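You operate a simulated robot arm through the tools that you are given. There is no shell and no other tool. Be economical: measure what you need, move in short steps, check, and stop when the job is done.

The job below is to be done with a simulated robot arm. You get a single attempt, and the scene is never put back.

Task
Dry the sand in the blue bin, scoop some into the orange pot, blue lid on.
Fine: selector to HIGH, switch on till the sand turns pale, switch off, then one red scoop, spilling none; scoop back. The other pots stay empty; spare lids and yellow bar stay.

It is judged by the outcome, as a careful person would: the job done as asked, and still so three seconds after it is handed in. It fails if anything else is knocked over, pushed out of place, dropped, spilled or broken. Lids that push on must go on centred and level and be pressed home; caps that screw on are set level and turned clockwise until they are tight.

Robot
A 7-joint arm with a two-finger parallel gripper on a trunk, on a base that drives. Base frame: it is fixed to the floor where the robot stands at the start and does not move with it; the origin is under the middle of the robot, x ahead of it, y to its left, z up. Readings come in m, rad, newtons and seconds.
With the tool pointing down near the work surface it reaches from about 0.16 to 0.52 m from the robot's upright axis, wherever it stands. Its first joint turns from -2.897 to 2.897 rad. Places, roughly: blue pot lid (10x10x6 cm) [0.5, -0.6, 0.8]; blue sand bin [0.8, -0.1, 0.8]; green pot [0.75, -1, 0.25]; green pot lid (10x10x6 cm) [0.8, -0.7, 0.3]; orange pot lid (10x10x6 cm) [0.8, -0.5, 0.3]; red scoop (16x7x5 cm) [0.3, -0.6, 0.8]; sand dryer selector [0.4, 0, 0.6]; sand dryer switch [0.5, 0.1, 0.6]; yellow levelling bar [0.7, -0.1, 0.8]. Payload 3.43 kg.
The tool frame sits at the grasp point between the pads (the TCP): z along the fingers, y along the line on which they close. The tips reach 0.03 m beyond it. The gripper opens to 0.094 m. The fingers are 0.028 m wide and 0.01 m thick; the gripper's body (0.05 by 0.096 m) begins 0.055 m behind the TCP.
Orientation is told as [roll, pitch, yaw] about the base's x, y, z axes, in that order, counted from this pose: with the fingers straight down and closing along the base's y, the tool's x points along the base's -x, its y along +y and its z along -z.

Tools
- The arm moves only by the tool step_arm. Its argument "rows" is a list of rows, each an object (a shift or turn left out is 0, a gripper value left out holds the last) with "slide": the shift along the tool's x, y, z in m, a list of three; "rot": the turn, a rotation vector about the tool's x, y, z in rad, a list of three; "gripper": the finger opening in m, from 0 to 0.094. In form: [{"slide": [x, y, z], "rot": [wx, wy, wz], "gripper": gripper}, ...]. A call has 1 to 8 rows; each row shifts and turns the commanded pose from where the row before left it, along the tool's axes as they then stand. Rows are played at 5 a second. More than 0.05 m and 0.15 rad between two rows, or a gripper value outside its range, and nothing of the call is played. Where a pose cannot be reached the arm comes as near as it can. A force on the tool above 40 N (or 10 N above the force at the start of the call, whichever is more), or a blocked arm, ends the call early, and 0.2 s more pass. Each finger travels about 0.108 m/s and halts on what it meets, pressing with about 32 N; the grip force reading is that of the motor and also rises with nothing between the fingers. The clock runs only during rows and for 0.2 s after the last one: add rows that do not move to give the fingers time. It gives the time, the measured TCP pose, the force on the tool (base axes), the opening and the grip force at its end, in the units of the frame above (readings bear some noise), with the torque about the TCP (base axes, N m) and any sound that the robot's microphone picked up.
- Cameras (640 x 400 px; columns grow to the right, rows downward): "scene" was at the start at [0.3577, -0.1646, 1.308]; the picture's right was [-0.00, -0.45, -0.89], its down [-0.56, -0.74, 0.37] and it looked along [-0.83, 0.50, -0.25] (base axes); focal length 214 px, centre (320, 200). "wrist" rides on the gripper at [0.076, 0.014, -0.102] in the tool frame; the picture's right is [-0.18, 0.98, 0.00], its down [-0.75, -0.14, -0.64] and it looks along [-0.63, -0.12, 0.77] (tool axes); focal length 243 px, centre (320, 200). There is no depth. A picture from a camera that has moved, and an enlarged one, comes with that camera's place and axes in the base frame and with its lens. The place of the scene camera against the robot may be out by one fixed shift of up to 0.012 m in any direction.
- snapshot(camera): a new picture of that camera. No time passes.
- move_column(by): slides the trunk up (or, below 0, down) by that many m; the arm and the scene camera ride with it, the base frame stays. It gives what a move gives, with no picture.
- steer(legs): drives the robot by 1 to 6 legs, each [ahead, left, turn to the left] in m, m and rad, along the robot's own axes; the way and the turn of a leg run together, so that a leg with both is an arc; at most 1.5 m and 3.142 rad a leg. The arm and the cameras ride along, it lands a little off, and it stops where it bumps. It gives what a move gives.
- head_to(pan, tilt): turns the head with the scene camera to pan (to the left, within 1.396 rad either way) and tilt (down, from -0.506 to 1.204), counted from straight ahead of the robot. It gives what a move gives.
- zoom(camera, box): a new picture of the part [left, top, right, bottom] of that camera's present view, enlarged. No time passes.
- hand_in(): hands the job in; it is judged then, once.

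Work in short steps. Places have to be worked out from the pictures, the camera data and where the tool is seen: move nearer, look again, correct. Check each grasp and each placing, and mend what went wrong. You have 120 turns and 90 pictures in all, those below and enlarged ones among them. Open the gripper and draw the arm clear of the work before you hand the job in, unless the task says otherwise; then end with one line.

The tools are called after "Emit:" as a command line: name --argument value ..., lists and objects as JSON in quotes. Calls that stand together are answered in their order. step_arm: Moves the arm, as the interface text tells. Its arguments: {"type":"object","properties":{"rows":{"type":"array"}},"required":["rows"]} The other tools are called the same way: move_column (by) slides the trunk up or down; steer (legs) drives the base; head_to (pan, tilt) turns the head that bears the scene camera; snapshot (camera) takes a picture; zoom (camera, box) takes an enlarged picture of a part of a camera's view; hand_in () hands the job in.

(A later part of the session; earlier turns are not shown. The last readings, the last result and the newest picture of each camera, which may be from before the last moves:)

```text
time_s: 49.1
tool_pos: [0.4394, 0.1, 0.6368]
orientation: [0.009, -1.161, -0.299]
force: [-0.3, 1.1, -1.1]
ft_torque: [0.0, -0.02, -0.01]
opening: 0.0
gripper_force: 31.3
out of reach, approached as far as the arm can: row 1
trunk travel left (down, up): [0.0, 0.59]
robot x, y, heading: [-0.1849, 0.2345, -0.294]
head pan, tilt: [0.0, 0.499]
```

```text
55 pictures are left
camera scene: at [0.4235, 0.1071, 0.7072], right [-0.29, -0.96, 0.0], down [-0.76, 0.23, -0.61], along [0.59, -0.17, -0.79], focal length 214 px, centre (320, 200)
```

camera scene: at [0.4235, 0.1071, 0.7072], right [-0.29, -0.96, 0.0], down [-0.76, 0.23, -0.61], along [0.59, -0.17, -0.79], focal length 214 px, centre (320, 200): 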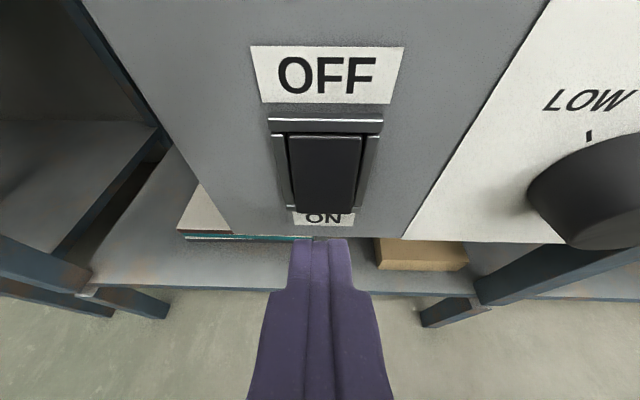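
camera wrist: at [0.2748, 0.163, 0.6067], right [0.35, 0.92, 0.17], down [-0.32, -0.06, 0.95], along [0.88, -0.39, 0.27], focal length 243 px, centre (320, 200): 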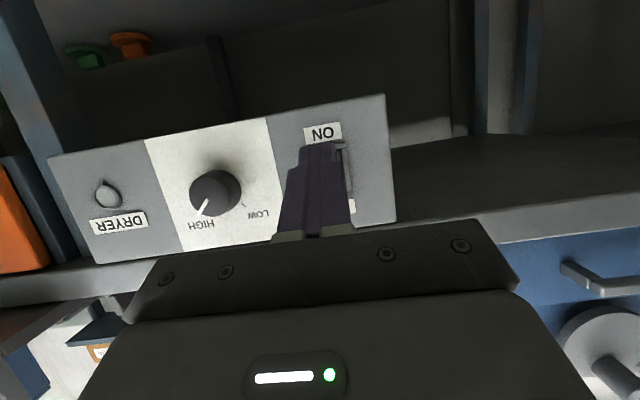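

The tip is close to the panel but its height against the rocker is uncertain. I check with the wrist camera.

Emit:
zoom --camera "wrist" --box '[220, 100, 420, 225]'

```text
3.20 times, centred on (320, 162) of wrist
camera zoom: at [0.3242, 0.1495, 0.6075], right [0.35, 0.92, 0.17], down [-0.32, -0.06, 0.95], along [0.88, -0.39, 0.27], focal length 776 px, centre (320, 320)
```

zoom: 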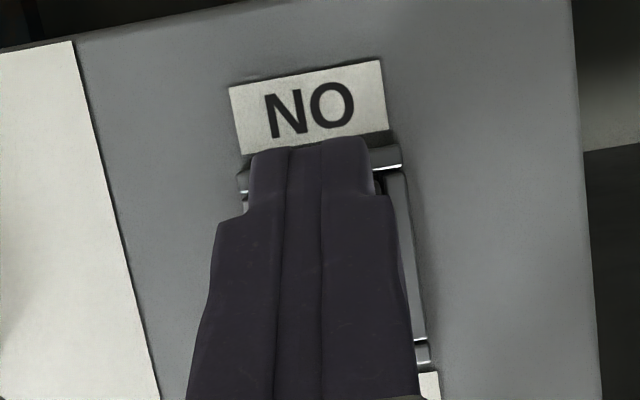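

The tip's upper corner is at the rocker's middle (z≈0.64). I retract a little, tilt 0.2 more so the contact lands on the lower half, then press forward in small steps.

Emit:
step_arm --rows '[{"slide": [0, 0, -0.015]}, {"rot": [0, 0.1, 0]}, {"rot": [0, 0.1, 0]}, {"slide": [0.00825, 0, 0.00565]}, {"slide": [-0.0068, 0, 0.0099]}, {}]'

Emit:
step_arm --rows '[{"slide": [-0.00226, 0, 0.0033]}, {"slide": [-0.00226, 0, 0.0033]}, {"slide": [-0.00226, 0, 0.0033]}, {}]'

```text
time_s: 50.5
tool_pos: [0.4362, 0.1004, 0.6325]
orientation: [0.008, -0.961, -0.295]
force: [-0.1, -0.1, 0.2]
ft_torque: [0.01, -0.03, 0.01]
opening: 0.0
gripper_force: 32.1
trunk travel left (down, up): [0.0, 0.59]
robot x, y, heading: [-0.1891, 0.2389, -0.3]
head pan, tilt: [0.0, 0.499]
```

```text
time_s: 51.5
tool_pos: [0.4464, 0.0973, 0.632]
orientation: [0.008, -0.961, -0.296]
force: [0.2, 0.0, 0.7]
ft_torque: [0.02, -0.03, -0.03]
opening: 0.0001
gripper_force: 32.5
trunk travel left (down, up): [0.0, 0.59]
robot x, y, heading: [-0.1895, 0.2349, -0.297]
head pan, tilt: [0.0, 0.499]
```

No contact yet; continue.

Emit:
step_arm --rows '[{"slide": [-0.00226, 0, 0.0033]}, {"slide": [-0.00226, 0, 0.0033]}, {"slide": [-0.00226, 0, 0.0033]}, {}]'

Emit:
snapshot --camera "scene"

```text
time_s: 52.5
tool_pos: [0.4576, 0.0926, 0.6299]
orientation: [0.006, -0.957, -0.296]
force: [-15.9, 3.4, -12.0]
ft_torque: [0.12, 0.41, -0.05]
opening: 0.0001
gripper_force: 32.2
trunk travel left (down, up): [0.0, 0.59]
robot x, y, heading: [-0.1869, 0.24, -0.299]
head pan, tilt: [0.0, 0.499]
```

```text
53 pictures are left
camera scene: at [0.4568, 0.0963, 0.7021], right [-0.28, -0.96, 0.0], down [-0.86, 0.26, -0.44], along [0.42, -0.12, -0.9], focal length 214 px, centre (320, 200)
```

scene: 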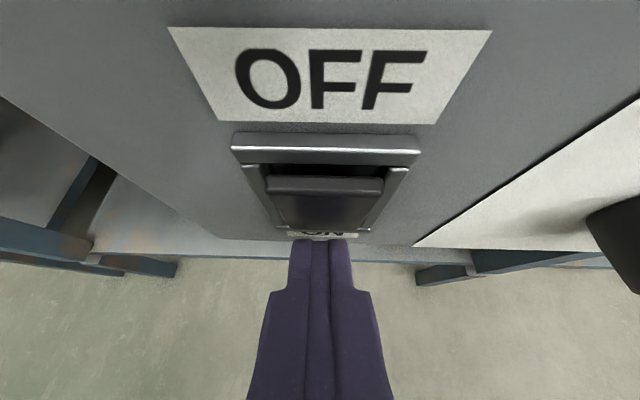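

Contact at 16 N. I look closely at the rocker and whether the lamp lit.

Emit:
zoom --camera "scene" --box '[220, 110, 430, 250]'

Emit:
snapshot --camera "wrist"

```text
2.86 times, centred on (325, 180) of scene
camera zoom: at [0.4568, 0.0963, 0.7021], right [-0.28, -0.96, 0.0], down [-0.86, 0.26, -0.44], along [0.42, -0.12, -0.9], focal length 613 px, centre (306, 257)
```

zoom: 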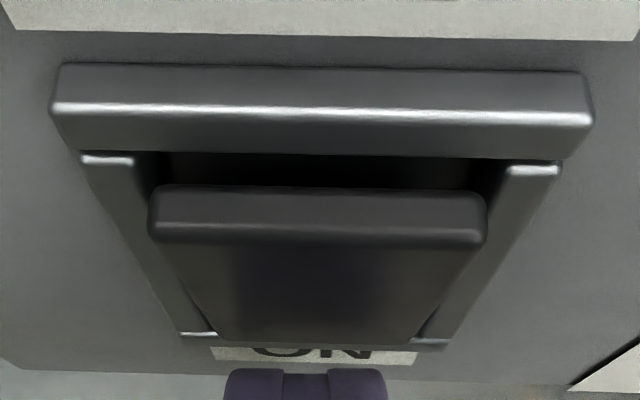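

```text
51 pictures are left
camera wrist: at [0.3396, 0.1439, 0.6278], right [0.38, 0.91, 0.15], down [-0.13, -0.11, 0.99], along [0.92, -0.4, 0.07], focal length 243 px, centre (320, 200)
```

wrist: 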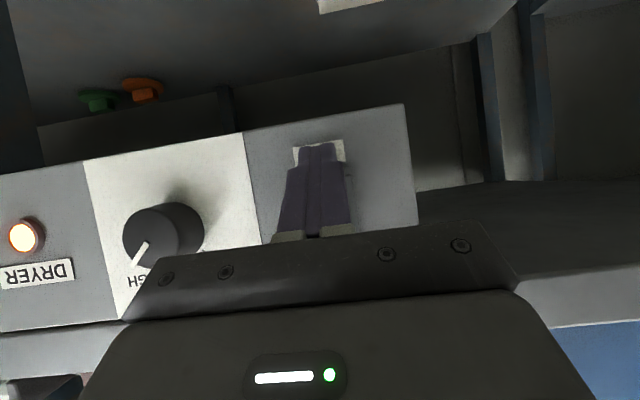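

The lamp is lit — dryer is ON. I back off and rise so the camera can see the bin's sand.

Emit:
step_arm --rows '[{"slide": [0, 0, -0.04]}, {"slide": [0, 0, -0.03]}, {"slide": [-0.041, 0, -0.028]}, {"slide": [-0.041, 0, -0.028]}, {"slide": [-0.041, 0, -0.028]}, {"slide": [-0.041, 0, -0.028]}, {"slide": [-0.041, 0, -0.028]}, {"slide": [-0.041, 0, -0.028]}]'

Emit:
head_to --pan 0 --tilt -0.1

Emit:
snapshot --camera "scene"

```text
time_s: 54.3
tool_pos: [0.4069, 0.108, 0.9697]
orientation: [0.008, -0.96, -0.294]
force: [-0.3, -0.9, -0.7]
ft_torque: [0.04, 0.02, 0.01]
opening: 0.0
gripper_force: 32.2
trunk travel left (down, up): [0.0, 0.59]
robot x, y, heading: [-0.1887, 0.2364, -0.296]
head pan, tilt: [0.0, 0.499]
```

```text
time_s: 55.3
tool_pos: [0.4067, 0.1068, 0.9704]
orientation: [0.008, -0.961, -0.295]
force: [0.2, 0.5, 0.0]
ft_torque: [-0.02, 0.03, 0.02]
opening: 0.0
gripper_force: 32.3
trunk travel left (down, up): [0.0, 0.59]
robot x, y, heading: [-0.1843, 0.235, -0.294]
head pan, tilt: [0.0, -0.099]
```

```text
50 pictures are left
camera scene: at [0.4333, 0.1017, 1.0885], right [-0.29, -0.96, 0.0], down [-0.47, 0.14, -0.87], along [0.84, -0.25, -0.49], focal length 214 px, centre (320, 200)
```

scene: 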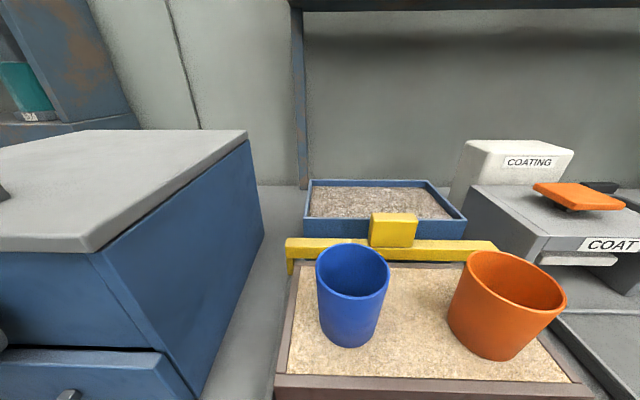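

Sand is still greyish-dark after ~3 s. I wait a few seconds and look again.

Emit:
step_arm --rows '[{}, {}, {}, {}, {}, {}, {}, {}]'

Emit:
step_arm --rows '[{}, {}, {}, {}, {}, {}, {}, {}]'

Emit:
step_arm --rows '[{}, {}, {}, {}, {}, {}, {}, {}]'

Emit:
snapshot --camera "scene"

```text
time_s: 57.1
tool_pos: [0.4069, 0.1069, 0.9709]
orientation: [0.008, -0.96, -0.295]
force: [-1.0, -0.7, 0.8]
ft_torque: [0.0, -0.01, 0.03]
opening: 0.0
gripper_force: 31.9
trunk travel left (down, up): [0.0, 0.59]
robot x, y, heading: [-0.1846, 0.2397, -0.299]
head pan, tilt: [0.0, -0.099]
```

```text
time_s: 58.9
tool_pos: [0.4077, 0.1065, 0.9708]
orientation: [0.009, -0.959, -0.294]
force: [-0.8, -0.6, 0.5]
ft_torque: [0.04, -0.03, 0.01]
opening: 0.0001
gripper_force: 31.4
trunk travel left (down, up): [0.0, 0.59]
robot x, y, heading: [-0.1886, 0.2381, -0.301]
head pan, tilt: [0.0, -0.099]
```

```text
time_s: 60.7
tool_pos: [0.4072, 0.1062, 0.9706]
orientation: [0.007, -0.96, -0.294]
force: [0.1, 0.5, -0.1]
ft_torque: [0.04, 0.03, -0.01]
opening: 0.0
gripper_force: 31.8
trunk travel left (down, up): [0.0, 0.59]
robot x, y, heading: [-0.1893, 0.236, -0.297]
head pan, tilt: [0.0, -0.099]
```

```text
49 pictures are left
camera scene: at [0.4333, 0.1017, 1.0889], right [-0.29, -0.96, 0.0], down [-0.47, 0.14, -0.87], along [0.84, -0.25, -0.49], focal length 214 px, centre (320, 200)
```

scene: 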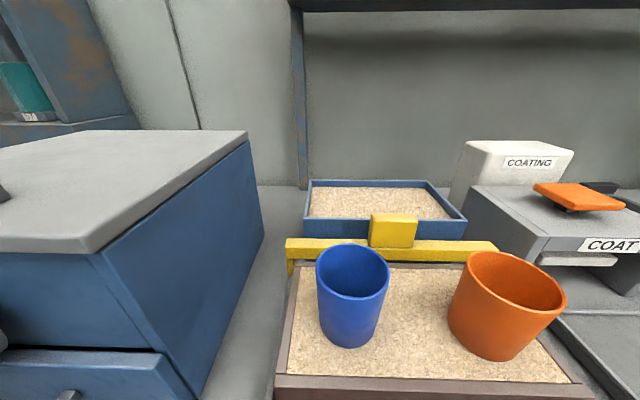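

Sand is now pale. I go back down to switch off, aiming at the rocker's upper half.

Emit:
step_arm --rows '[{"slide": [0.0371, 0, 0.0254]}, {"slide": [0.0371, 0, 0.0254]}, {"slide": [0.0371, 0, 0.0254]}, {"slide": [0.0371, 0, 0.0254]}, {"slide": [0.0371, 0, 0.0254]}, {"slide": [0.0371, 0, 0.0254]}, {"slide": [0.0371, 0, 0.0254]}, {"slide": [-0.0136, 0, 0.0198]}]'

Emit:
step_arm --rows '[{"slide": [-0.0085, 0, 0.0124]}, {"slide": [-0.00226, 0, 0.0033]}, {"slide": [-0.00226, 0, 0.0033]}, {"slide": [-0.00226, 0, 0.0033]}, {}]'

Emit:
snapshot --camera "wrist"

```text
time_s: 62.5
tool_pos: [0.4259, 0.1037, 0.6542]
orientation: [0.005, -0.961, -0.294]
force: [0.3, -0.1, 0.7]
ft_torque: [-0.02, -0.01, 0.0]
opening: 0.0001
gripper_force: 32.8
trunk travel left (down, up): [0.0, 0.59]
robot x, y, heading: [-0.1893, 0.2398, -0.3]
head pan, tilt: [0.0, -0.099]
```

```text
time_s: 63.7
tool_pos: [0.4533, 0.0942, 0.6571]
orientation: [0.008, -0.962, -0.294]
force: [-3.1, 0.7, 0.1]
ft_torque: [0.03, -0.03, 0.02]
opening: 0.0
gripper_force: 32.5
trunk travel left (down, up): [0.0, 0.59]
robot x, y, heading: [-0.1892, 0.2383, -0.299]
head pan, tilt: [0.0, -0.099]
```

```text
48 pictures are left
camera wrist: at [0.3357, 0.145, 0.6529], right [0.38, 0.91, 0.15], down [-0.13, -0.11, 0.98], along [0.91, -0.4, 0.08], focal length 243 px, centre (320, 200)
```

wrist: 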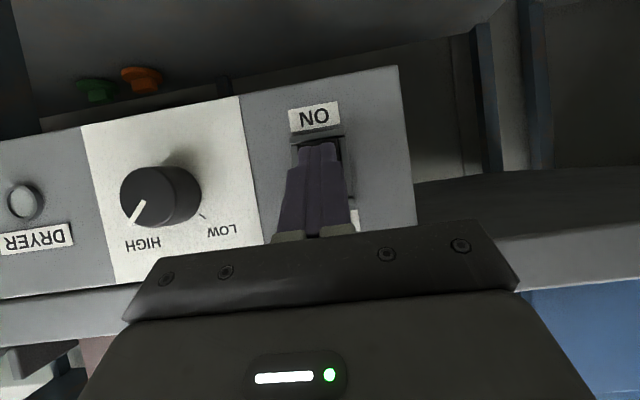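

Lamp is off, selector still on HIGH. I back away, rise to z≈1.0, and test in free air how far the tool can pitch above horizontal (needed for pouring).

Emit:
step_arm --rows '[{"slide": [0, 0, -0.04]}, {"slide": [0, 0, -0.03]}, {"slide": [-0.041, 0, -0.028]}, {"slide": [-0.041, 0, -0.028]}, {"slide": [-0.041, 0, -0.028]}, {"slide": [-0.041, 0, -0.028]}, {"slide": [-0.041, 0, -0.028]}, {"slide": [-0.041, 0, -0.028]}]'

Emit:
step_arm --rows '[{"rot": [0, -0.15, 0], "gripper": 0.05}, {"rot": [0, -0.15, 0]}, {"rot": [0, -0.15, 0]}, {"rot": [0, -0.15, 0]}, {"rot": [0, -0.15, 0]}, {"rot": [0, -0.15, 0]}, {"rot": [0, -0.15, 0]}, {"rot": [0, -0.1, 0]}]'

```text
time_s: 65.5
tool_pos: [0.4014, 0.1109, 0.9936]
orientation: [0.006, -0.959, -0.295]
force: [-0.2, 0.3, -1.6]
ft_torque: [0.03, 0.01, 0.0]
opening: 0.0001
gripper_force: 32.2
trunk travel left (down, up): [0.0, 0.59]
robot x, y, heading: [-0.1883, 0.2353, -0.299]
head pan, tilt: [0.0, -0.099]
```

```text
time_s: 67.3
tool_pos: [0.4004, 0.1099, 0.9943]
orientation: [3.135, -1.028, 2.857]
force: [-0.9, 1.0, -0.4]
ft_torque: [0.0, 0.01, -0.03]
opening: 0.0502
gripper_force: 0.1
trunk travel left (down, up): [0.0, 0.59]
robot x, y, heading: [-0.1903, 0.2377, -0.295]
head pan, tilt: [0.0, -0.099]
```

Pitch to −2.1 rad is reachable here, so pouring by pitching works. I level the tool back to straight down and then drive toward the scoop.

Emit:
step_arm --rows '[{"rot": [0, 0.15, 0], "gripper": 0.094}, {"rot": [0, 0.15, 0]}, {"rot": [0, 0.15, 0]}, {"rot": [0, 0.15, 0]}, {"rot": [0, 0.15, 0]}, {"rot": [0, 0.15, 0]}, {"rot": [0, 0.15, 0]}, {"rot": [0, 0.15, 0]}]'

Emit:
step_arm --rows '[{"rot": [0, 0.15, 0], "slide": [0.02, 0, 0]}, {"rot": [0, 0.15, 0], "slide": [0.02, 0, 0]}, {"rot": [0, 0.15, 0], "slide": [0.02, 0, 0]}, {"rot": [0, 0.15, 0], "slide": [0.02, 0, 0]}, {"rot": [0, 0.15, 0], "slide": [0.02, 0, 0]}, {"rot": [0, 0.15, 0]}, {"rot": [0, 0.01, 0]}, {}]'

Emit:
head_to --pan 0 --tilt -0.3

Emit:
steer --legs '[[0, -0.62, 0], [0.15, 0, 0]]'

Emit:
snapshot --camera "scene"

```text
time_s: 69.1
tool_pos: [0.4006, 0.1095, 0.9954]
orientation: [0.006, -0.909, -0.291]
force: [0.5, -0.3, 0.1]
ft_torque: [0.0, 0.0, 0.0]
opening: 0.0938
gripper_force: 0.0
trunk travel left (down, up): [0.0, 0.59]
robot x, y, heading: [-0.1923, 0.2394, -0.298]
head pan, tilt: [0.0, -0.099]
```

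```text
time_s: 70.9
tool_pos: [0.324, 0.1336, 0.9387]
orientation: [0.003, -0.002, -0.289]
force: [0.3, 0.2, -0.1]
ft_torque: [-0.01, 0.0, 0.01]
opening: 0.0939
gripper_force: 0.0
trunk travel left (down, up): [0.0, 0.59]
robot x, y, heading: [-0.1919, 0.2382, -0.298]
head pan, tilt: [0.0, -0.099]
```

```text
time_s: 71.6
tool_pos: [0.3241, 0.1331, 0.9381]
orientation: [0.004, -0.002, -0.291]
force: [1.1, -0.2, 0.3]
ft_torque: [-0.03, 0.03, 0.02]
opening: 0.0942
gripper_force: 0.0
trunk travel left (down, up): [0.0, 0.59]
robot x, y, heading: [-0.187, 0.2371, -0.298]
head pan, tilt: [0.0, -0.3]
```

```text
time_s: 76.1
tool_pos: [0.2804, -0.5147, 0.9381]
orientation: [0.004, -0.003, -0.287]
force: [-0.1, -0.4, 0.3]
ft_torque: [-0.01, -0.01, 0.01]
opening: 0.0941
gripper_force: 0.1
trunk travel left (down, up): [0.0, 0.59]
robot x, y, heading: [-0.2315, -0.4084, -0.302]
head pan, tilt: [0.0, -0.3]
```

```text
47 pictures are left
camera scene: at [0.4046, -0.5492, 0.9861], right [-0.28, -0.96, 0.0], down [-0.92, 0.27, -0.3], along [0.29, -0.08, -0.95], focal length 214 px, centre (320, 200)
```

scene: 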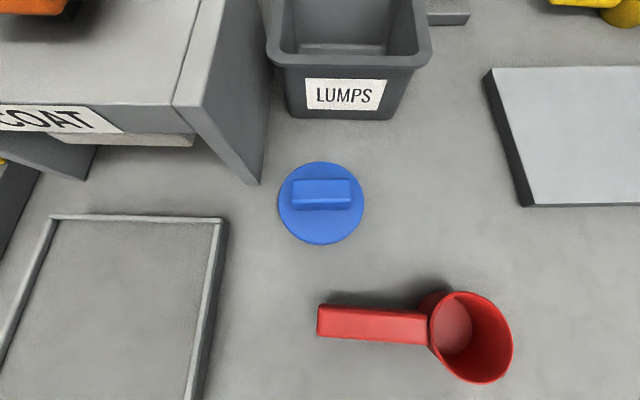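

I see the scoop (grip point ≈ f 0.503, l −0.435) and lid. I drive a bit nearer and yaw the tool +1.64 rad so the fingers close across the handle with the cup on the −x side.

Emit:
steer --legs '[[0.085, -0.028, 0]]'

Emit:
step_arm --rows '[{"rot": [0, 0, 0.15]}, {"rot": [0, 0, 0.15]}, {"rot": [0, 0, 0.15]}, {"rot": [0, 0, 0.15]}, {"rot": [0, 0, 0.15]}, {"rot": [0, 0, 0.15]}, {"rot": [0, 0, 0.15]}]'

Emit:
step_arm --rows '[{"rot": [0, 0, 0.15]}, {"rot": [0, 0, 0.15]}, {"rot": [0, 0, 0.15]}, {"rot": [0, 0, 0.14]}, {}]'

Emit:
snapshot --camera "wrist"

Emit:
snapshot --camera "scene"

```text
time_s: 77.2
tool_pos: [0.3525, -0.5678, 0.9379]
orientation: [0.003, -0.001, -0.287]
force: [-0.9, -0.1, -0.3]
ft_torque: [-0.02, -0.02, 0.0]
opening: 0.094
gripper_force: 0.2
trunk travel left (down, up): [0.0, 0.59]
robot x, y, heading: [-0.1585, -0.461, -0.298]
head pan, tilt: [0.0, -0.3]
```

```text
time_s: 78.8
tool_pos: [0.353, -0.5684, 0.9387]
orientation: [0.003, 0.004, -1.34]
force: [0.1, -0.2, 0.7]
ft_torque: [-0.01, -0.01, 0.03]
opening: 0.0941
gripper_force: 0.0
trunk travel left (down, up): [0.0, 0.59]
robot x, y, heading: [-0.1562, -0.4611, -0.301]
head pan, tilt: [0.0, -0.3]
```

```text
time_s: 80.0
tool_pos: [0.3541, -0.5672, 0.9386]
orientation: [0.001, 0.004, -1.927]
force: [0.0, -0.2, 0.5]
ft_torque: [0.01, 0.01, 0.02]
opening: 0.0941
gripper_force: 0.2
trunk travel left (down, up): [0.0, 0.59]
robot x, y, heading: [-0.159, -0.4638, -0.296]
head pan, tilt: [0.0, -0.3]
```

```text
46 pictures are left
camera wrist: at [0.3942, -0.5009, 1.0408], right [0.86, -0.52, 0.0], down [-0.4, -0.66, 0.64], along [-0.33, -0.55, -0.77], focal length 243 px, centre (320, 200)
```

wrist: 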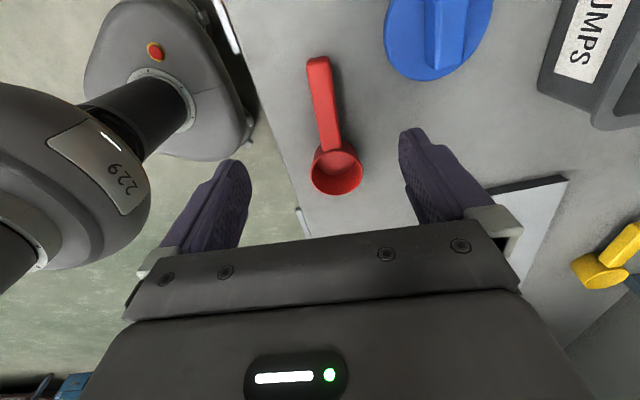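

```text
45 pictures are left
camera scene: at [0.301, -0.6898, 0.9855], right [-0.94, 0.35, 0.0], down [0.34, 0.9, -0.29], along [-0.1, -0.27, -0.96], focal length 214 px, centre (320, 200)
```

scene: 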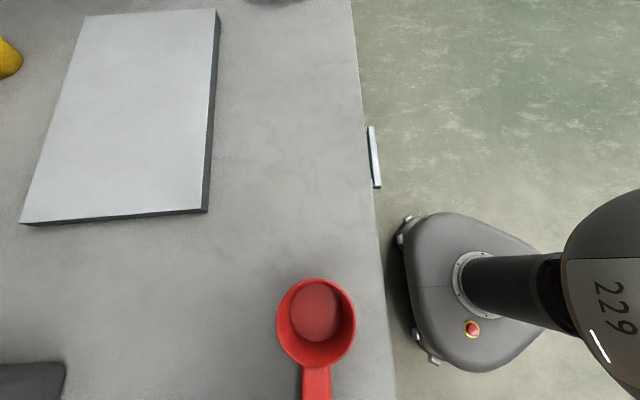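

Handle lies at f≈0.509, l −0.41…−0.50; I'm centred on it within 3 mm. I fine-tune yaw and descend to z≈0.80, then look.

Emit:
step_arm --rows '[{"slide": [0, 0.003, 0.02], "rot": [0, 0, 0.035], "gripper": 0.06}, {"slide": [0, 0, 0.04]}, {"slide": [0, 0, 0.04]}, {"slide": [0, 0, 0.035]}, {}]'

Emit:
snapshot --camera "wrist"

Emit:
head_to --pan 0 --tilt 0.7

Emit:
snapshot --camera "scene"

```text
time_s: 81.2
tool_pos: [0.3575, -0.5672, 0.8029]
orientation: [-0.001, 0.002, -1.961]
force: [0.2, 0.0, 0.2]
ft_torque: [-0.01, 0.0, 0.02]
opening: 0.06
gripper_force: 0.1
trunk travel left (down, up): [0.0, 0.59]
robot x, y, heading: [-0.1639, -0.4591, -0.298]
head pan, tilt: [0.0, -0.3]
```

```text
44 pictures are left
camera wrist: at [0.4003, -0.5017, 0.9061], right [0.84, -0.55, 0.0], down [-0.42, -0.64, 0.64], along [-0.35, -0.54, -0.77], focal length 243 px, centre (320, 200)
```

wrist: 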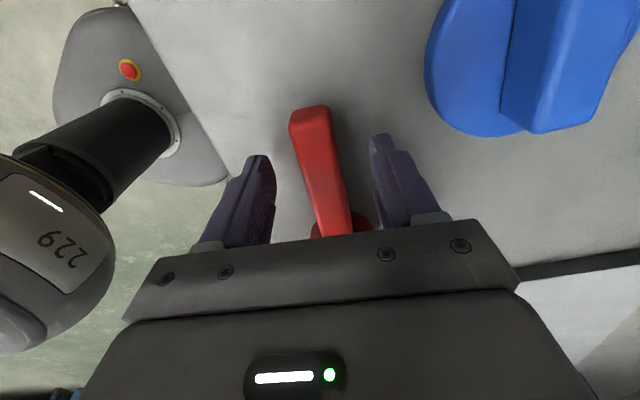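

```text
time_s: 82.5
tool_pos: [0.3571, -0.5654, 0.8047]
orientation: [0.001, 0.004, -1.963]
force: [0.6, -0.8, 1.0]
ft_torque: [0.02, -0.01, 0.01]
opening: 0.06
gripper_force: 0.0
trunk travel left (down, up): [0.0, 0.59]
robot x, y, heading: [-0.158, -0.4637, -0.293]
head pan, tilt: [0.0, 0.7]
```

```text
43 pictures are left
camera scene: at [0.3346, -0.6051, 0.8452], right [-0.92, 0.38, 0.0], down [0.29, 0.71, 0.65], along [0.25, 0.6, -0.76], focal length 214 px, centre (320, 200)
```

scene: 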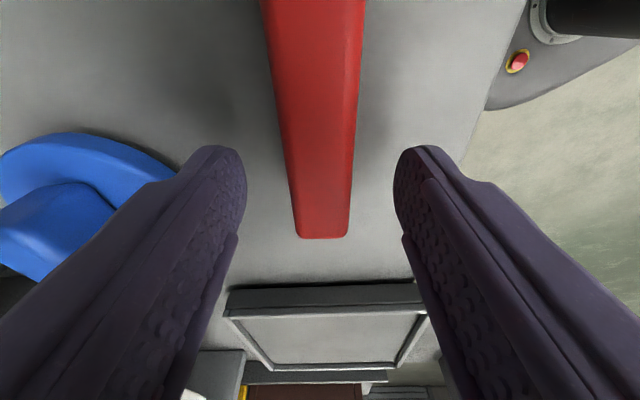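

Handle is centred between the fingers. I descend 22 mm and close gently, watching forces.

Emit:
step_arm --rows '[{"slide": [0, 0, 0.012]}, {"slide": [0, 0, 0.01]}, {}]'

Emit:
step_arm --rows '[{"gripper": 0.04}, {"gripper": 0.028}, {"gripper": 0.02}, {"gripper": 0.01}, {}, {}]'

Emit:
snapshot --camera "wrist"

```text
time_s: 83.3
tool_pos: [0.3565, -0.5671, 0.781]
orientation: [-0.002, 0.004, -1.962]
force: [-0.1, 0.1, -0.4]
ft_torque: [-0.01, 0.04, 0.0]
opening: 0.0601
gripper_force: 0.1
trunk travel left (down, up): [0.0, 0.59]
robot x, y, heading: [-0.1584, -0.4616, -0.298]
head pan, tilt: [0.0, 0.7]
```

```text
time_s: 84.7
tool_pos: [0.3569, -0.5668, 0.7826]
orientation: [0.0, 0.003, -1.961]
force: [-0.3, 0.2, 0.3]
ft_torque: [0.02, -0.02, 0.0]
opening: 0.0278
gripper_force: 31.6
trunk travel left (down, up): [0.0, 0.59]
robot x, y, heading: [-0.1601, -0.4601, -0.299]
head pan, tilt: [0.0, 0.7]
```

```text
42 pictures are left
camera wrist: at [0.3996, -0.5024, 0.8838], right [0.84, -0.55, 0.0], down [-0.42, -0.64, 0.64], along [-0.35, -0.54, -0.77], focal length 243 px, centre (320, 200)
```

wrist: 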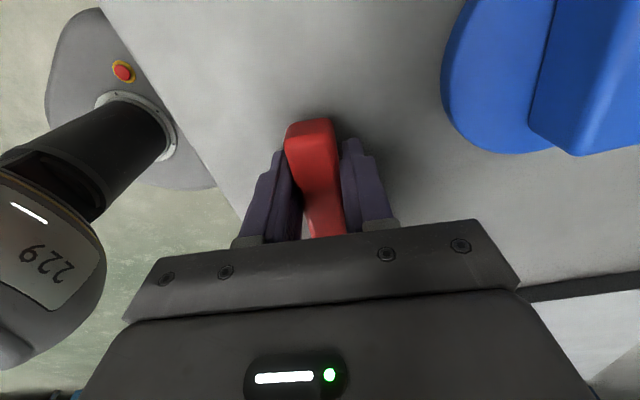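

Gripped (27.8 mm). I note its resting place — TCP (0.357, −0.567, 0.782), yaw −1.961 — and lift straight up.

Emit:
step_arm --rows '[{"slide": [0, 0, -0.01]}, {"slide": [0, 0, -0.03]}, {"slide": [0, 0, -0.04]}, {"slide": [0, 0, -0.04]}, {"slide": [0, 0, -0.04]}, {}]'

Emit:
head_to --pan 0 --tilt 0.2

Emit:
snapshot --camera "scene"

Emit:
snapshot --camera "wrist"

```text
time_s: 86.1
tool_pos: [0.355, -0.5679, 0.9411]
orientation: [0.0, 0.003, -1.965]
force: [-0.2, -0.2, -1.3]
ft_torque: [0.07, -0.01, -0.03]
opening: 0.0278
gripper_force: 32.6
trunk travel left (down, up): [0.0, 0.59]
robot x, y, heading: [-0.1587, -0.4634, -0.298]
head pan, tilt: [0.0, 0.7]
```

```text
time_s: 87.0
tool_pos: [0.3553, -0.5675, 0.9408]
orientation: [0.0, 0.005, -1.961]
force: [-0.1, -0.7, -1.0]
ft_torque: [0.02, -0.02, 0.04]
opening: 0.0278
gripper_force: 31.8
trunk travel left (down, up): [0.0, 0.59]
robot x, y, heading: [-0.1545, -0.4621, -0.298]
head pan, tilt: [0.0, 0.201]
```

```text
41 pictures are left
camera scene: at [0.3144, -0.6481, 0.9731], right [-0.92, 0.38, 0.0], down [0.37, 0.9, 0.2], along [0.08, 0.19, -0.98], focal length 214 px, centre (320, 200)
```

scene: 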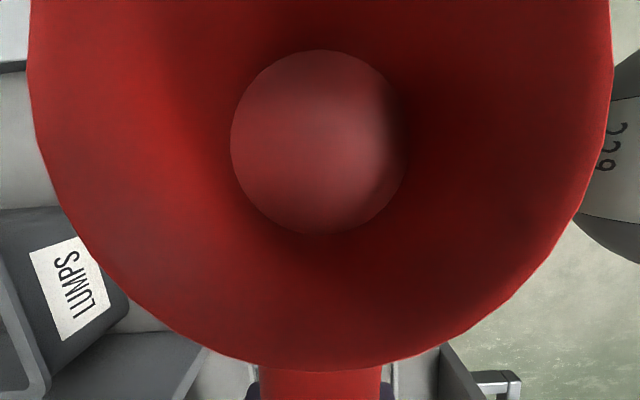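

```text
40 pictures are left
camera wrist: at [0.3973, -0.503, 1.0428], right [0.84, -0.55, 0.0], down [-0.42, -0.64, 0.64], along [-0.35, -0.54, -0.77], focal length 243 px, centre (320, 200)
```

wrist: 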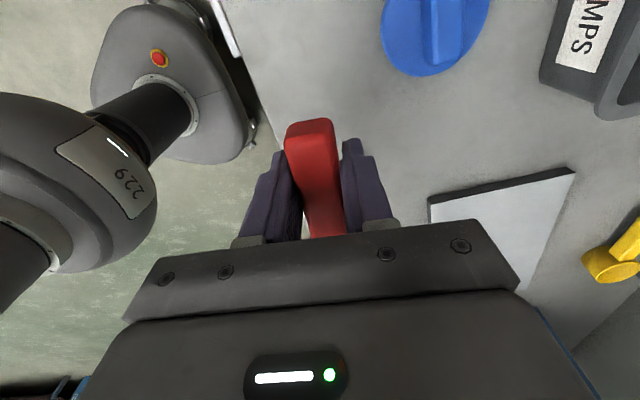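

Scoop is held well and the head camera looks right into the cup. For digging at the far bin I need the hand leaning back over the handle, so I set the scoop down in its own spot and regrip with a 0.7 rad lean.

Emit:
step_arm --rows '[{"slide": [0, 0, 0.04]}, {"slide": [0, 0, 0.04]}, {"slide": [0, 0, 0.04]}, {"slide": [0, 0, 0.03]}, {"slide": [0, 0, 0.0085]}, {}]'

Emit:
step_arm --rows '[{"gripper": 0.05}, {}, {"rot": [0, -0.14, 0]}, {"rot": [0, -0.14, 0]}, {"rot": [0, -0.14, 0]}, {"rot": [0, -0.14, 0]}, {"rot": [0, -0.14, 0]}, {}]'

Emit:
snapshot --camera "wrist"

```text
time_s: 88.4
tool_pos: [0.3545, -0.5684, 0.7819]
orientation: [0.0, 0.003, -1.962]
force: [-0.2, -0.4, 9.0]
ft_torque: [-0.56, 0.32, 0.0]
opening: 0.0276
gripper_force: 32.5
trunk travel left (down, up): [0.0, 0.59]
robot x, y, heading: [-0.1585, -0.46, -0.295]
head pan, tilt: [0.0, 0.201]
```

```text
time_s: 90.2
tool_pos: [0.3564, -0.5685, 0.782]
orientation: [0.001, -0.7, -1.965]
force: [-0.7, -0.1, 1.6]
ft_torque: [0.0, 0.05, -0.02]
opening: 0.0499
gripper_force: 0.1
trunk travel left (down, up): [0.0, 0.59]
robot x, y, heading: [-0.1609, -0.4635, -0.297]
head pan, tilt: [0.0, 0.201]
```

```text
39 pictures are left
camera wrist: at [0.4172, -0.4593, 0.8111], right [0.85, -0.51, 0.12], down [-0.19, -0.1, 0.98], along [-0.48, -0.86, -0.18], focal length 243 px, centre (320, 200)
```

wrist: 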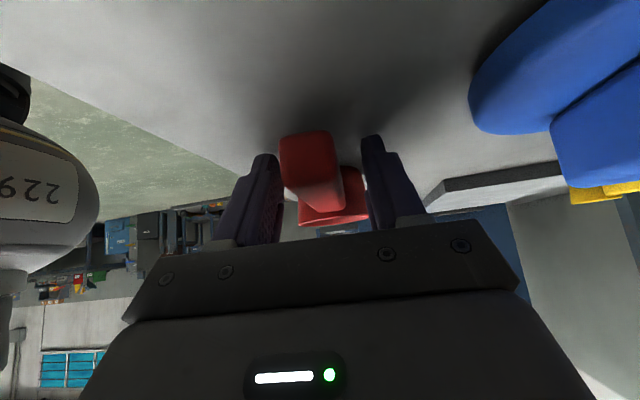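

Lean grip reachable with the handle between the pads. Closing.

Emit:
step_arm --rows '[{"gripper": 0.035}, {"gripper": 0.025}, {"gripper": 0.015}, {}, {}]'

Emit:
step_arm --rows '[{"slide": [-0.0064, 0, -0.0076]}, {"slide": [-0.019, 0, -0.023]}, {"slide": [-0.0257, 0, -0.0306]}, {"slide": [-0.0257, 0, -0.0306]}, {"slide": [-0.0257, 0, -0.0306]}, {"slide": [-0.0257, 0, -0.0306]}, {}]'

Emit:
head_to --pan 0 --tilt 0.5

Emit:
snapshot --camera "scene"

```text
time_s: 91.4
tool_pos: [0.3558, -0.5683, 0.7829]
orientation: [0.001, -0.696, -1.963]
force: [-0.2, 0.8, 0.1]
ft_torque: [0.04, 0.01, -0.03]
opening: 0.0278
gripper_force: 32.0
trunk travel left (down, up): [0.0, 0.59]
robot x, y, heading: [-0.1567, -0.4614, -0.295]
head pan, tilt: [0.0, 0.201]
```

```text
time_s: 93.0
tool_pos: [0.3573, -0.5686, 0.9827]
orientation: [0.0, -0.696, -1.963]
force: [-0.1, 0.0, -0.9]
ft_torque: [0.06, -0.04, -0.01]
opening: 0.0279
gripper_force: 32.1
trunk travel left (down, up): [0.0, 0.59]
robot x, y, heading: [-0.1591, -0.4642, -0.297]
head pan, tilt: [0.0, 0.201]
```

```text
time_s: 93.8
tool_pos: [0.3576, -0.5681, 0.9827]
orientation: [0.0, -0.695, -1.964]
force: [0.5, 0.6, -1.2]
ft_torque: [0.07, -0.03, 0.03]
opening: 0.028
gripper_force: 32.6
trunk travel left (down, up): [0.0, 0.59]
robot x, y, heading: [-0.16, -0.4616, -0.297]
head pan, tilt: [0.0, 0.499]
```

```text
38 pictures are left
camera scene: at [0.3433, -0.5861, 1.0491], right [-0.92, 0.38, 0.0], down [0.37, 0.91, -0.2], along [-0.07, -0.18, -0.98], focal length 214 px, centre (320, 200)
```

scene: 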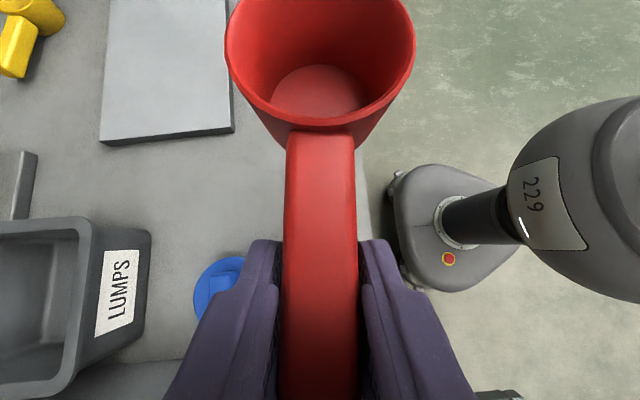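

Solid grip. Now I swing the cup to point forward (rotation about vertical), then back off and drive left in front of the bin.

Emit:
step_arm --rows '[{"rot": [-0.0891, 0, -0.1058]}, {"rot": [-0.0891, 0, -0.1058]}, {"rot": [-0.0891, 0, -0.1058]}, {"rot": [-0.0891, 0, -0.1058]}, {"rot": [-0.0891, 0, -0.1058]}, {"rot": [-0.0891, 0, -0.1058]}]'

Emit:
step_arm --rows '[{"rot": [-0.0891, 0, -0.1058]}, {"rot": [-0.0891, 0, -0.1058]}, {"rot": [-0.0891, 0, -0.1058]}, {"rot": [-0.0891, 0, -0.1058]}, {"rot": [-0.0891, 0, -0.1058]}, {"rot": [-0.0891, 0, -0.1058]}]'

Emit:
steer --legs '[[-0.3, 0, 0], [0, 0.466, 0]]'

Emit:
head_to --pan 0 --tilt 0.1

Emit:
snapshot --camera "scene"

```text
time_s: 95.2
tool_pos: [0.3571, -0.5668, 0.9812]
orientation: [0.005, -0.698, -1.134]
force: [-0.7, -0.4, -0.6]
ft_torque: [0.06, 0.03, -0.01]
opening: 0.0277
gripper_force: 31.8
trunk travel left (down, up): [0.0, 0.59]
robot x, y, heading: [-0.1556, -0.4626, -0.301]
head pan, tilt: [0.0, 0.499]
```

```text
time_s: 96.6
tool_pos: [0.3567, -0.5678, 0.9828]
orientation: [0.006, -0.702, -0.304]
force: [0.4, 0.5, -1.5]
ft_torque: [0.04, 0.07, -0.01]
opening: 0.028
gripper_force: 32.0
trunk travel left (down, up): [0.0, 0.59]
robot x, y, heading: [-0.162, -0.4644, -0.296]
head pan, tilt: [0.0, 0.499]
```

```text
time_s: 101.0
tool_pos: [0.2104, -0.044, 0.9815]
orientation: [0.005, -0.702, -0.325]
force: [0.4, -0.5, -0.7]
ft_torque: [0.01, 0.08, -0.03]
opening: 0.0278
gripper_force: 31.7
trunk travel left (down, up): [0.0, 0.59]
robot x, y, heading: [-0.303, 0.0717, -0.316]
head pan, tilt: [0.0, 0.499]
```

```text
time_s: 101.9
tool_pos: [0.2108, -0.0432, 0.9831]
orientation: [0.006, -0.702, -0.325]
force: [0.0, -0.5, -1.4]
ft_torque: [0.03, 0.07, -0.01]
opening: 0.0278
gripper_force: 32.2
trunk travel left (down, up): [0.0, 0.59]
robot x, y, heading: [-0.3032, 0.0693, -0.315]
head pan, tilt: [0.0, 0.099]
```

```text
37 pictures are left
camera scene: at [0.2557, -0.0562, 1.0724], right [-0.32, -0.95, 0.0], down [-0.78, 0.26, -0.57], along [0.54, -0.18, -0.82], focal length 214 px, centre (320, 200)
```

scene: 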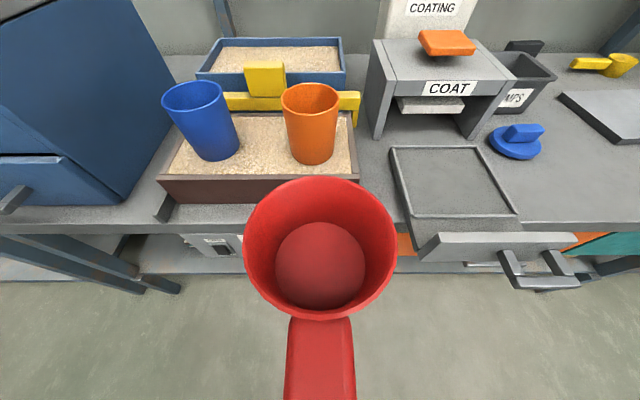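

Clear view of the aligned bin and pots. I raise 4 cm, correct heading, and drive ahead in steps over the pots.

Emit:
step_arm --rows '[{"slide": [-0.0129, 0, -0.0153]}, {"slide": [-0.0129, 0, -0.0153]}, {}]'

Emit:
steer --legs '[[0, 0, 0.017], [0.3, 0, 0]]'

Emit:
snapshot --camera "scene"

```text
time_s: 102.7
tool_pos: [0.2107, -0.0439, 1.0222]
orientation: [0.006, -0.701, -0.324]
force: [0.1, 0.5, -1.1]
ft_torque: [0.01, 0.09, -0.02]
opening: 0.0278
gripper_force: 32.0
trunk travel left (down, up): [0.0, 0.59]
robot x, y, heading: [-0.302, 0.0707, -0.319]
head pan, tilt: [0.0, 0.099]
```

```text
time_s: 105.1
tool_pos: [0.5012, -0.1236, 1.0221]
orientation: [0.006, -0.701, -0.306]
force: [-0.2, -0.2, -0.1]
ft_torque: [0.0, 0.04, 0.04]
opening: 0.0278
gripper_force: 31.4
trunk travel left (down, up): [0.0, 0.59]
robot x, y, heading: [-0.0158, -0.0179, -0.3]
head pan, tilt: [0.0, 0.099]
```

```text
36 pictures are left
camera scene: at [0.5459, -0.1357, 1.1122], right [-0.3, -0.95, 0.0], down [-0.79, 0.25, -0.57], along [0.54, -0.17, -0.82], focal length 214 px, centre (320, 200)
```

scene: 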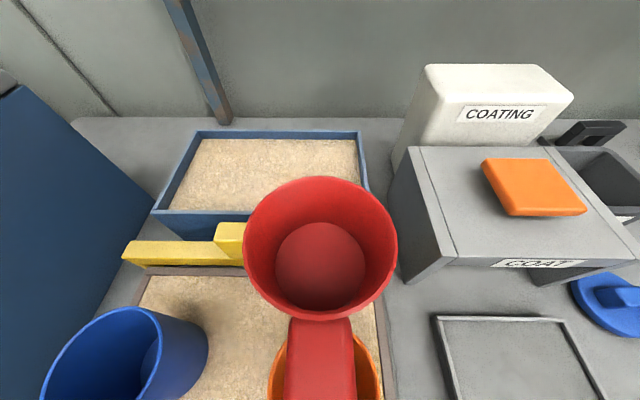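

On track; I drive 0.13 m further (base still clear of the bench) and 1.5 cm left.

Emit:
steer --legs '[[0.13, 0.015, 0]]'

Emit:
snapshot --camera "scene"

```text
time_s: 106.4
tool_pos: [0.6291, -0.1464, 1.0209]
orientation: [0.006, -0.7, -0.305]
force: [-0.1, 0.0, -1.4]
ft_torque: [0.04, 0.07, 0.02]
opening: 0.0278
gripper_force: 31.9
trunk travel left (down, up): [0.0, 0.59]
robot x, y, heading: [0.113, -0.0424, -0.295]
head pan, tilt: [0.0, 0.099]
```

```text
35 pictures are left
camera scene: at [0.6752, -0.158, 1.1122], right [-0.3, -0.95, 0.0], down [-0.79, 0.25, -0.57], along [0.54, -0.17, -0.82], focal length 214 px, centre (320, 200)
```

scene: 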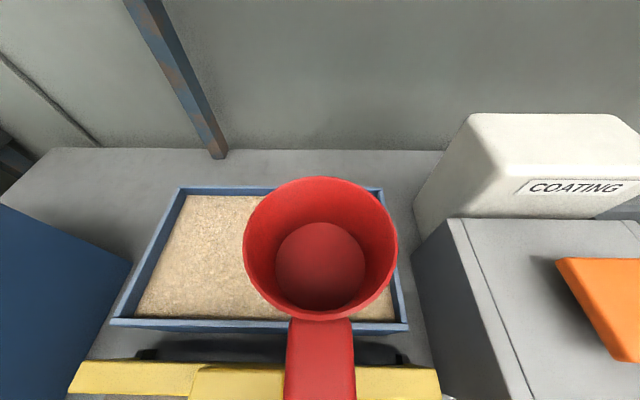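

Bin inner span ≈ f 0.73–0.905, l −0.04–0.27, rim z≈0.84. I tip the scoop nose-down 0.5 rad, extend over the bin and stop just above the sand to check.

Emit:
step_arm --rows '[{"rot": [0, 0.125, 0]}, {"rot": [0, 0.125, 0]}, {"rot": [0, 0.125, 0]}, {"rot": [0, 0.125, 0]}, {"slide": [-0.035, 0, 0.007]}, {"slide": [-0.035, 0, 0.007]}, {"slide": [-0.034, 0, 0.007]}, {}]'

Emit:
step_arm --rows '[{"slide": [0.0075, 0, 0.036]}, {"slide": [0.0075, 0, 0.036]}, {"slide": [0.005, 0, 0.025]}, {}]'

Emit:
snapshot --camera "scene"

Emit:
snapshot --camera "wrist"

```text
time_s: 108.2
tool_pos: [0.7317, -0.1775, 1.0203]
orientation: [0.003, -0.2, -0.303]
force: [-0.4, 0.8, -0.5]
ft_torque: [0.0, 0.06, -0.02]
opening: 0.028
gripper_force: 31.8
trunk travel left (down, up): [0.0, 0.59]
robot x, y, heading: [0.1141, -0.041, -0.296]
head pan, tilt: [0.0, 0.099]
```

```text
time_s: 109.2
tool_pos: [0.7322, -0.1772, 0.9219]
orientation: [0.005, -0.202, -0.302]
force: [0.3, 0.3, -0.9]
ft_torque: [0.04, 0.07, -0.02]
opening: 0.028
gripper_force: 32.7
trunk travel left (down, up): [0.0, 0.59]
robot x, y, heading: [0.1163, -0.0423, -0.294]
head pan, tilt: [0.0, 0.099]
```

```text
34 pictures are left
camera scene: at [0.814, -0.1999, 0.9769], right [-0.3, -0.95, 0.0], down [-0.95, 0.3, -0.1], along [0.1, -0.03, -0.99], focal length 214 px, centre (320, 200)
```

scene: 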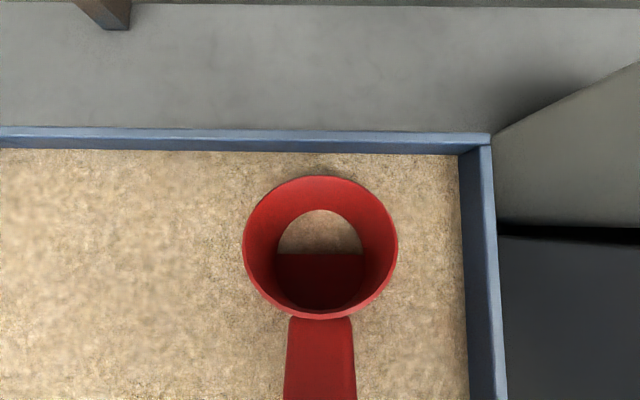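

```text
33 pictures are left
camera wrist: at [0.6459, -0.1352, 1.0081], right [0.46, 0.88, 0.04], down [0.54, -0.32, 0.78], along [0.7, -0.34, -0.62], focal length 243 px, centre (320, 200)
```

wrist: 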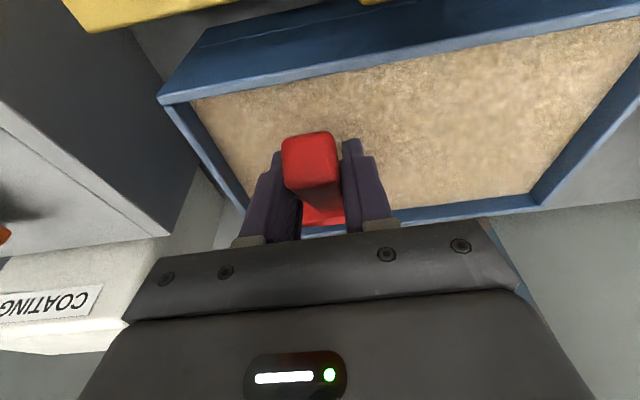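

The cup's front-bottom is just touching sand (sand z≈0.83). I lower to z≈0.857 and sweep a little forward, watching the force.

Emit:
step_arm --rows '[{"slide": [0.0044, 0, 0.0216]}, {"slide": [0.0044, 0, 0.0216]}, {"slide": [0.0042, 0, 0.0206]}, {"slide": [-0.006, 0, 0.001]}, {"slide": [-0.006, 0, 0.001]}, {}]'

Emit:
snapshot --camera "scene"

```text
time_s: 110.6
tool_pos: [0.7425, -0.1804, 0.8584]
orientation: [0.002, -0.199, -0.302]
force: [-4.2, 1.8, 4.3]
ft_torque: [-0.15, -0.39, 0.02]
opening: 0.0278
gripper_force: 31.9
trunk travel left (down, up): [0.0, 0.59]
robot x, y, heading: [0.119, -0.0425, -0.297]
head pan, tilt: [0.0, 0.099]
```

```text
32 pictures are left
camera scene: at [0.8249, -0.203, 0.9116], right [-0.3, -0.95, 0.0], down [-0.95, 0.3, -0.1], along [0.1, -0.03, -0.99], focal length 214 px, centre (320, 200)
```

scene: 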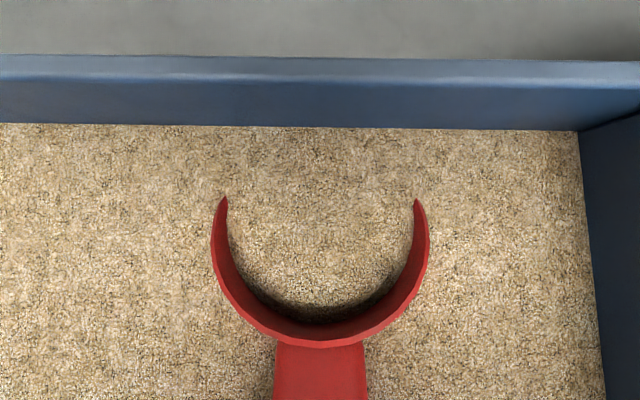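

The cup is about two-thirds submerged and filled. I level it slowly while lifting.

Emit:
step_arm --rows '[{"slide": [0.001, 0, -0.0085], "rot": [0, -0.08, 0]}, {"slide": [0.0005, 0, -0.0085], "rot": [0, -0.08, 0]}, {"slide": [0, 0, -0.0085], "rot": [0, -0.08, 0]}, {"slide": [-0.001, 0, -0.0085], "rot": [0, -0.08, 0]}, {"slide": [-0.002, 0, -0.0085], "rot": [0, -0.09, 0]}, {"slide": [-0.0024, 0, -0.0082], "rot": [0, -0.09, 0]}, {}]'

Emit:
snapshot --camera "scene"

```text
time_s: 112.2
tool_pos: [0.7273, -0.1759, 0.9064]
orientation: [0.005, -0.703, -0.306]
force: [-0.2, 0.9, -1.0]
ft_torque: [0.04, 0.13, 0.01]
opening: 0.0276
gripper_force: 31.7
trunk travel left (down, up): [0.0, 0.59]
robot x, y, heading: [0.1144, -0.0352, -0.297]
head pan, tilt: [0.0, 0.099]
```

```text
31 pictures are left
camera scene: at [0.7729, -0.1876, 0.9973], right [-0.3, -0.95, 0.0], down [-0.79, 0.25, -0.57], along [0.54, -0.17, -0.82], focal length 214 px, centre (320, 200)
```

scene: 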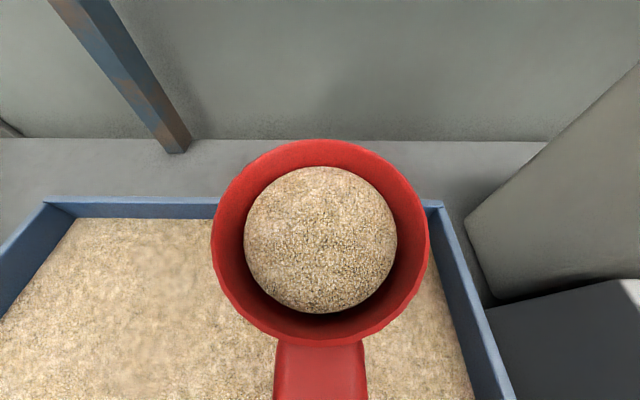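

A good scoopful, well below the rim. I lift straight up and drive back slowly so that I can see the orange pot.

Emit:
step_arm --rows '[{"slide": [-0.0193, 0, -0.023]}, {"slide": [-0.0193, 0, -0.023]}, {"slide": [-0.0193, 0, -0.023]}, {"slide": [-0.0193, 0, -0.023]}, {}]'

Emit:
steer --legs '[[-0.15, 0, 0], [-0.22, 0, 0]]'

Emit:
snapshot --camera "scene"

Emit:
snapshot --camera "wrist"

```text
time_s: 113.4
tool_pos: [0.7298, -0.1751, 1.0276]
orientation: [0.004, -0.702, -0.306]
force: [0.8, -0.6, -1.9]
ft_torque: [0.04, 0.16, 0.01]
opening: 0.0277
gripper_force: 31.8
trunk travel left (down, up): [0.0, 0.59]
robot x, y, heading: [0.1171, -0.0406, -0.295]
head pan, tilt: [0.0, 0.099]
```

```text
time_s: 116.0
tool_pos: [0.3763, -0.0739, 1.0272]
orientation: [0.005, -0.703, -0.313]
force: [0.8, -0.2, -1.4]
ft_torque: [0.01, 0.15, 0.01]
opening: 0.0278
gripper_force: 31.5
trunk travel left (down, up): [0.0, 0.59]
robot x, y, heading: [-0.2336, 0.0684, -0.31]
head pan, tilt: [0.0, 0.099]
```

```text
30 pictures are left
camera scene: at [0.4224, -0.0857, 1.1176], right [-0.31, -0.95, 0.0], down [-0.78, 0.25, -0.57], along [0.54, -0.17, -0.82], focal length 214 px, centre (320, 200)
```

scene: 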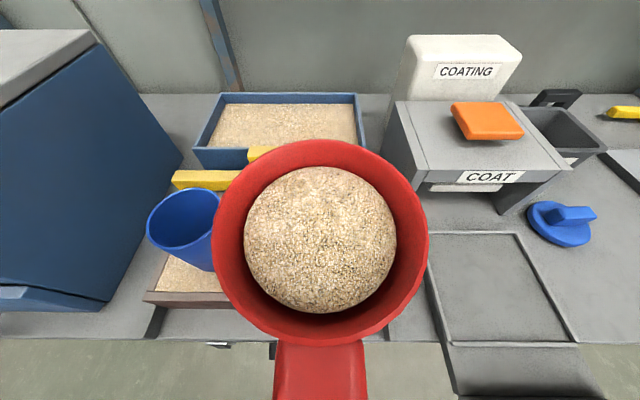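

```text
29 pictures are left
camera wrist: at [0.2641, -0.0219, 1.0561], right [0.43, 0.89, 0.12], down [0.11, -0.19, 0.98], along [0.89, -0.41, -0.18], focal length 243 px, centre (320, 200)
```

wrist: 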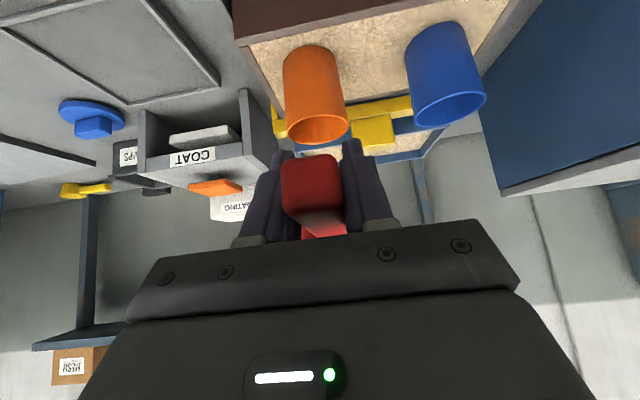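

Holding level. To pin down the pot's position with the accurate wrist camera, I raise 8 cm for a second viewpoint.

Emit:
step_arm --rows '[{"slide": [-0.0129, 0, -0.0153]}, {"slide": [-0.0129, 0, -0.0153]}, {"slide": [-0.0129, 0, -0.0153]}, {"slide": [-0.0129, 0, -0.0153]}, {}]'

Emit:
zoom --camera "wrist" --box '[240, 0, 400, 160]'

```text
time_s: 117.2
tool_pos: [0.3768, -0.0727, 1.1081]
orientation: [0.006, -0.703, -0.312]
force: [-0.1, -0.5, -3.3]
ft_torque: [0.03, 0.14, -0.05]
opening: 0.0277
gripper_force: 32.4
trunk travel left (down, up): [0.0, 0.59]
robot x, y, heading: [-0.2337, 0.0645, -0.304]
head pan, tilt: [0.0, 0.099]
```

```text
2.50 times, centred on (320, 80) of wrist
camera zoom: at [0.2646, -0.0203, 1.1364], right [0.43, 0.89, 0.12], down [0.11, -0.19, 0.98], along [0.89, -0.41, -0.18], focal length 606 px, centre (320, 500)
```

zoom: 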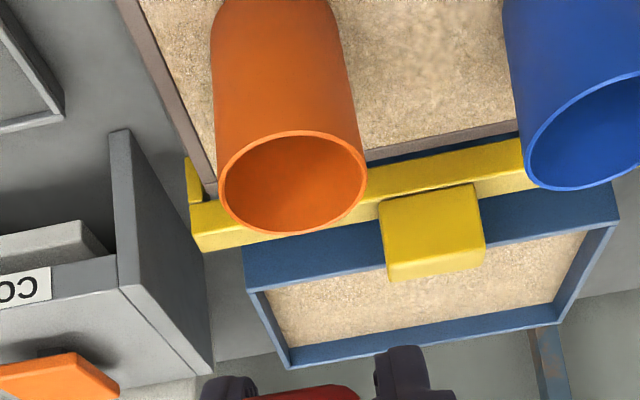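

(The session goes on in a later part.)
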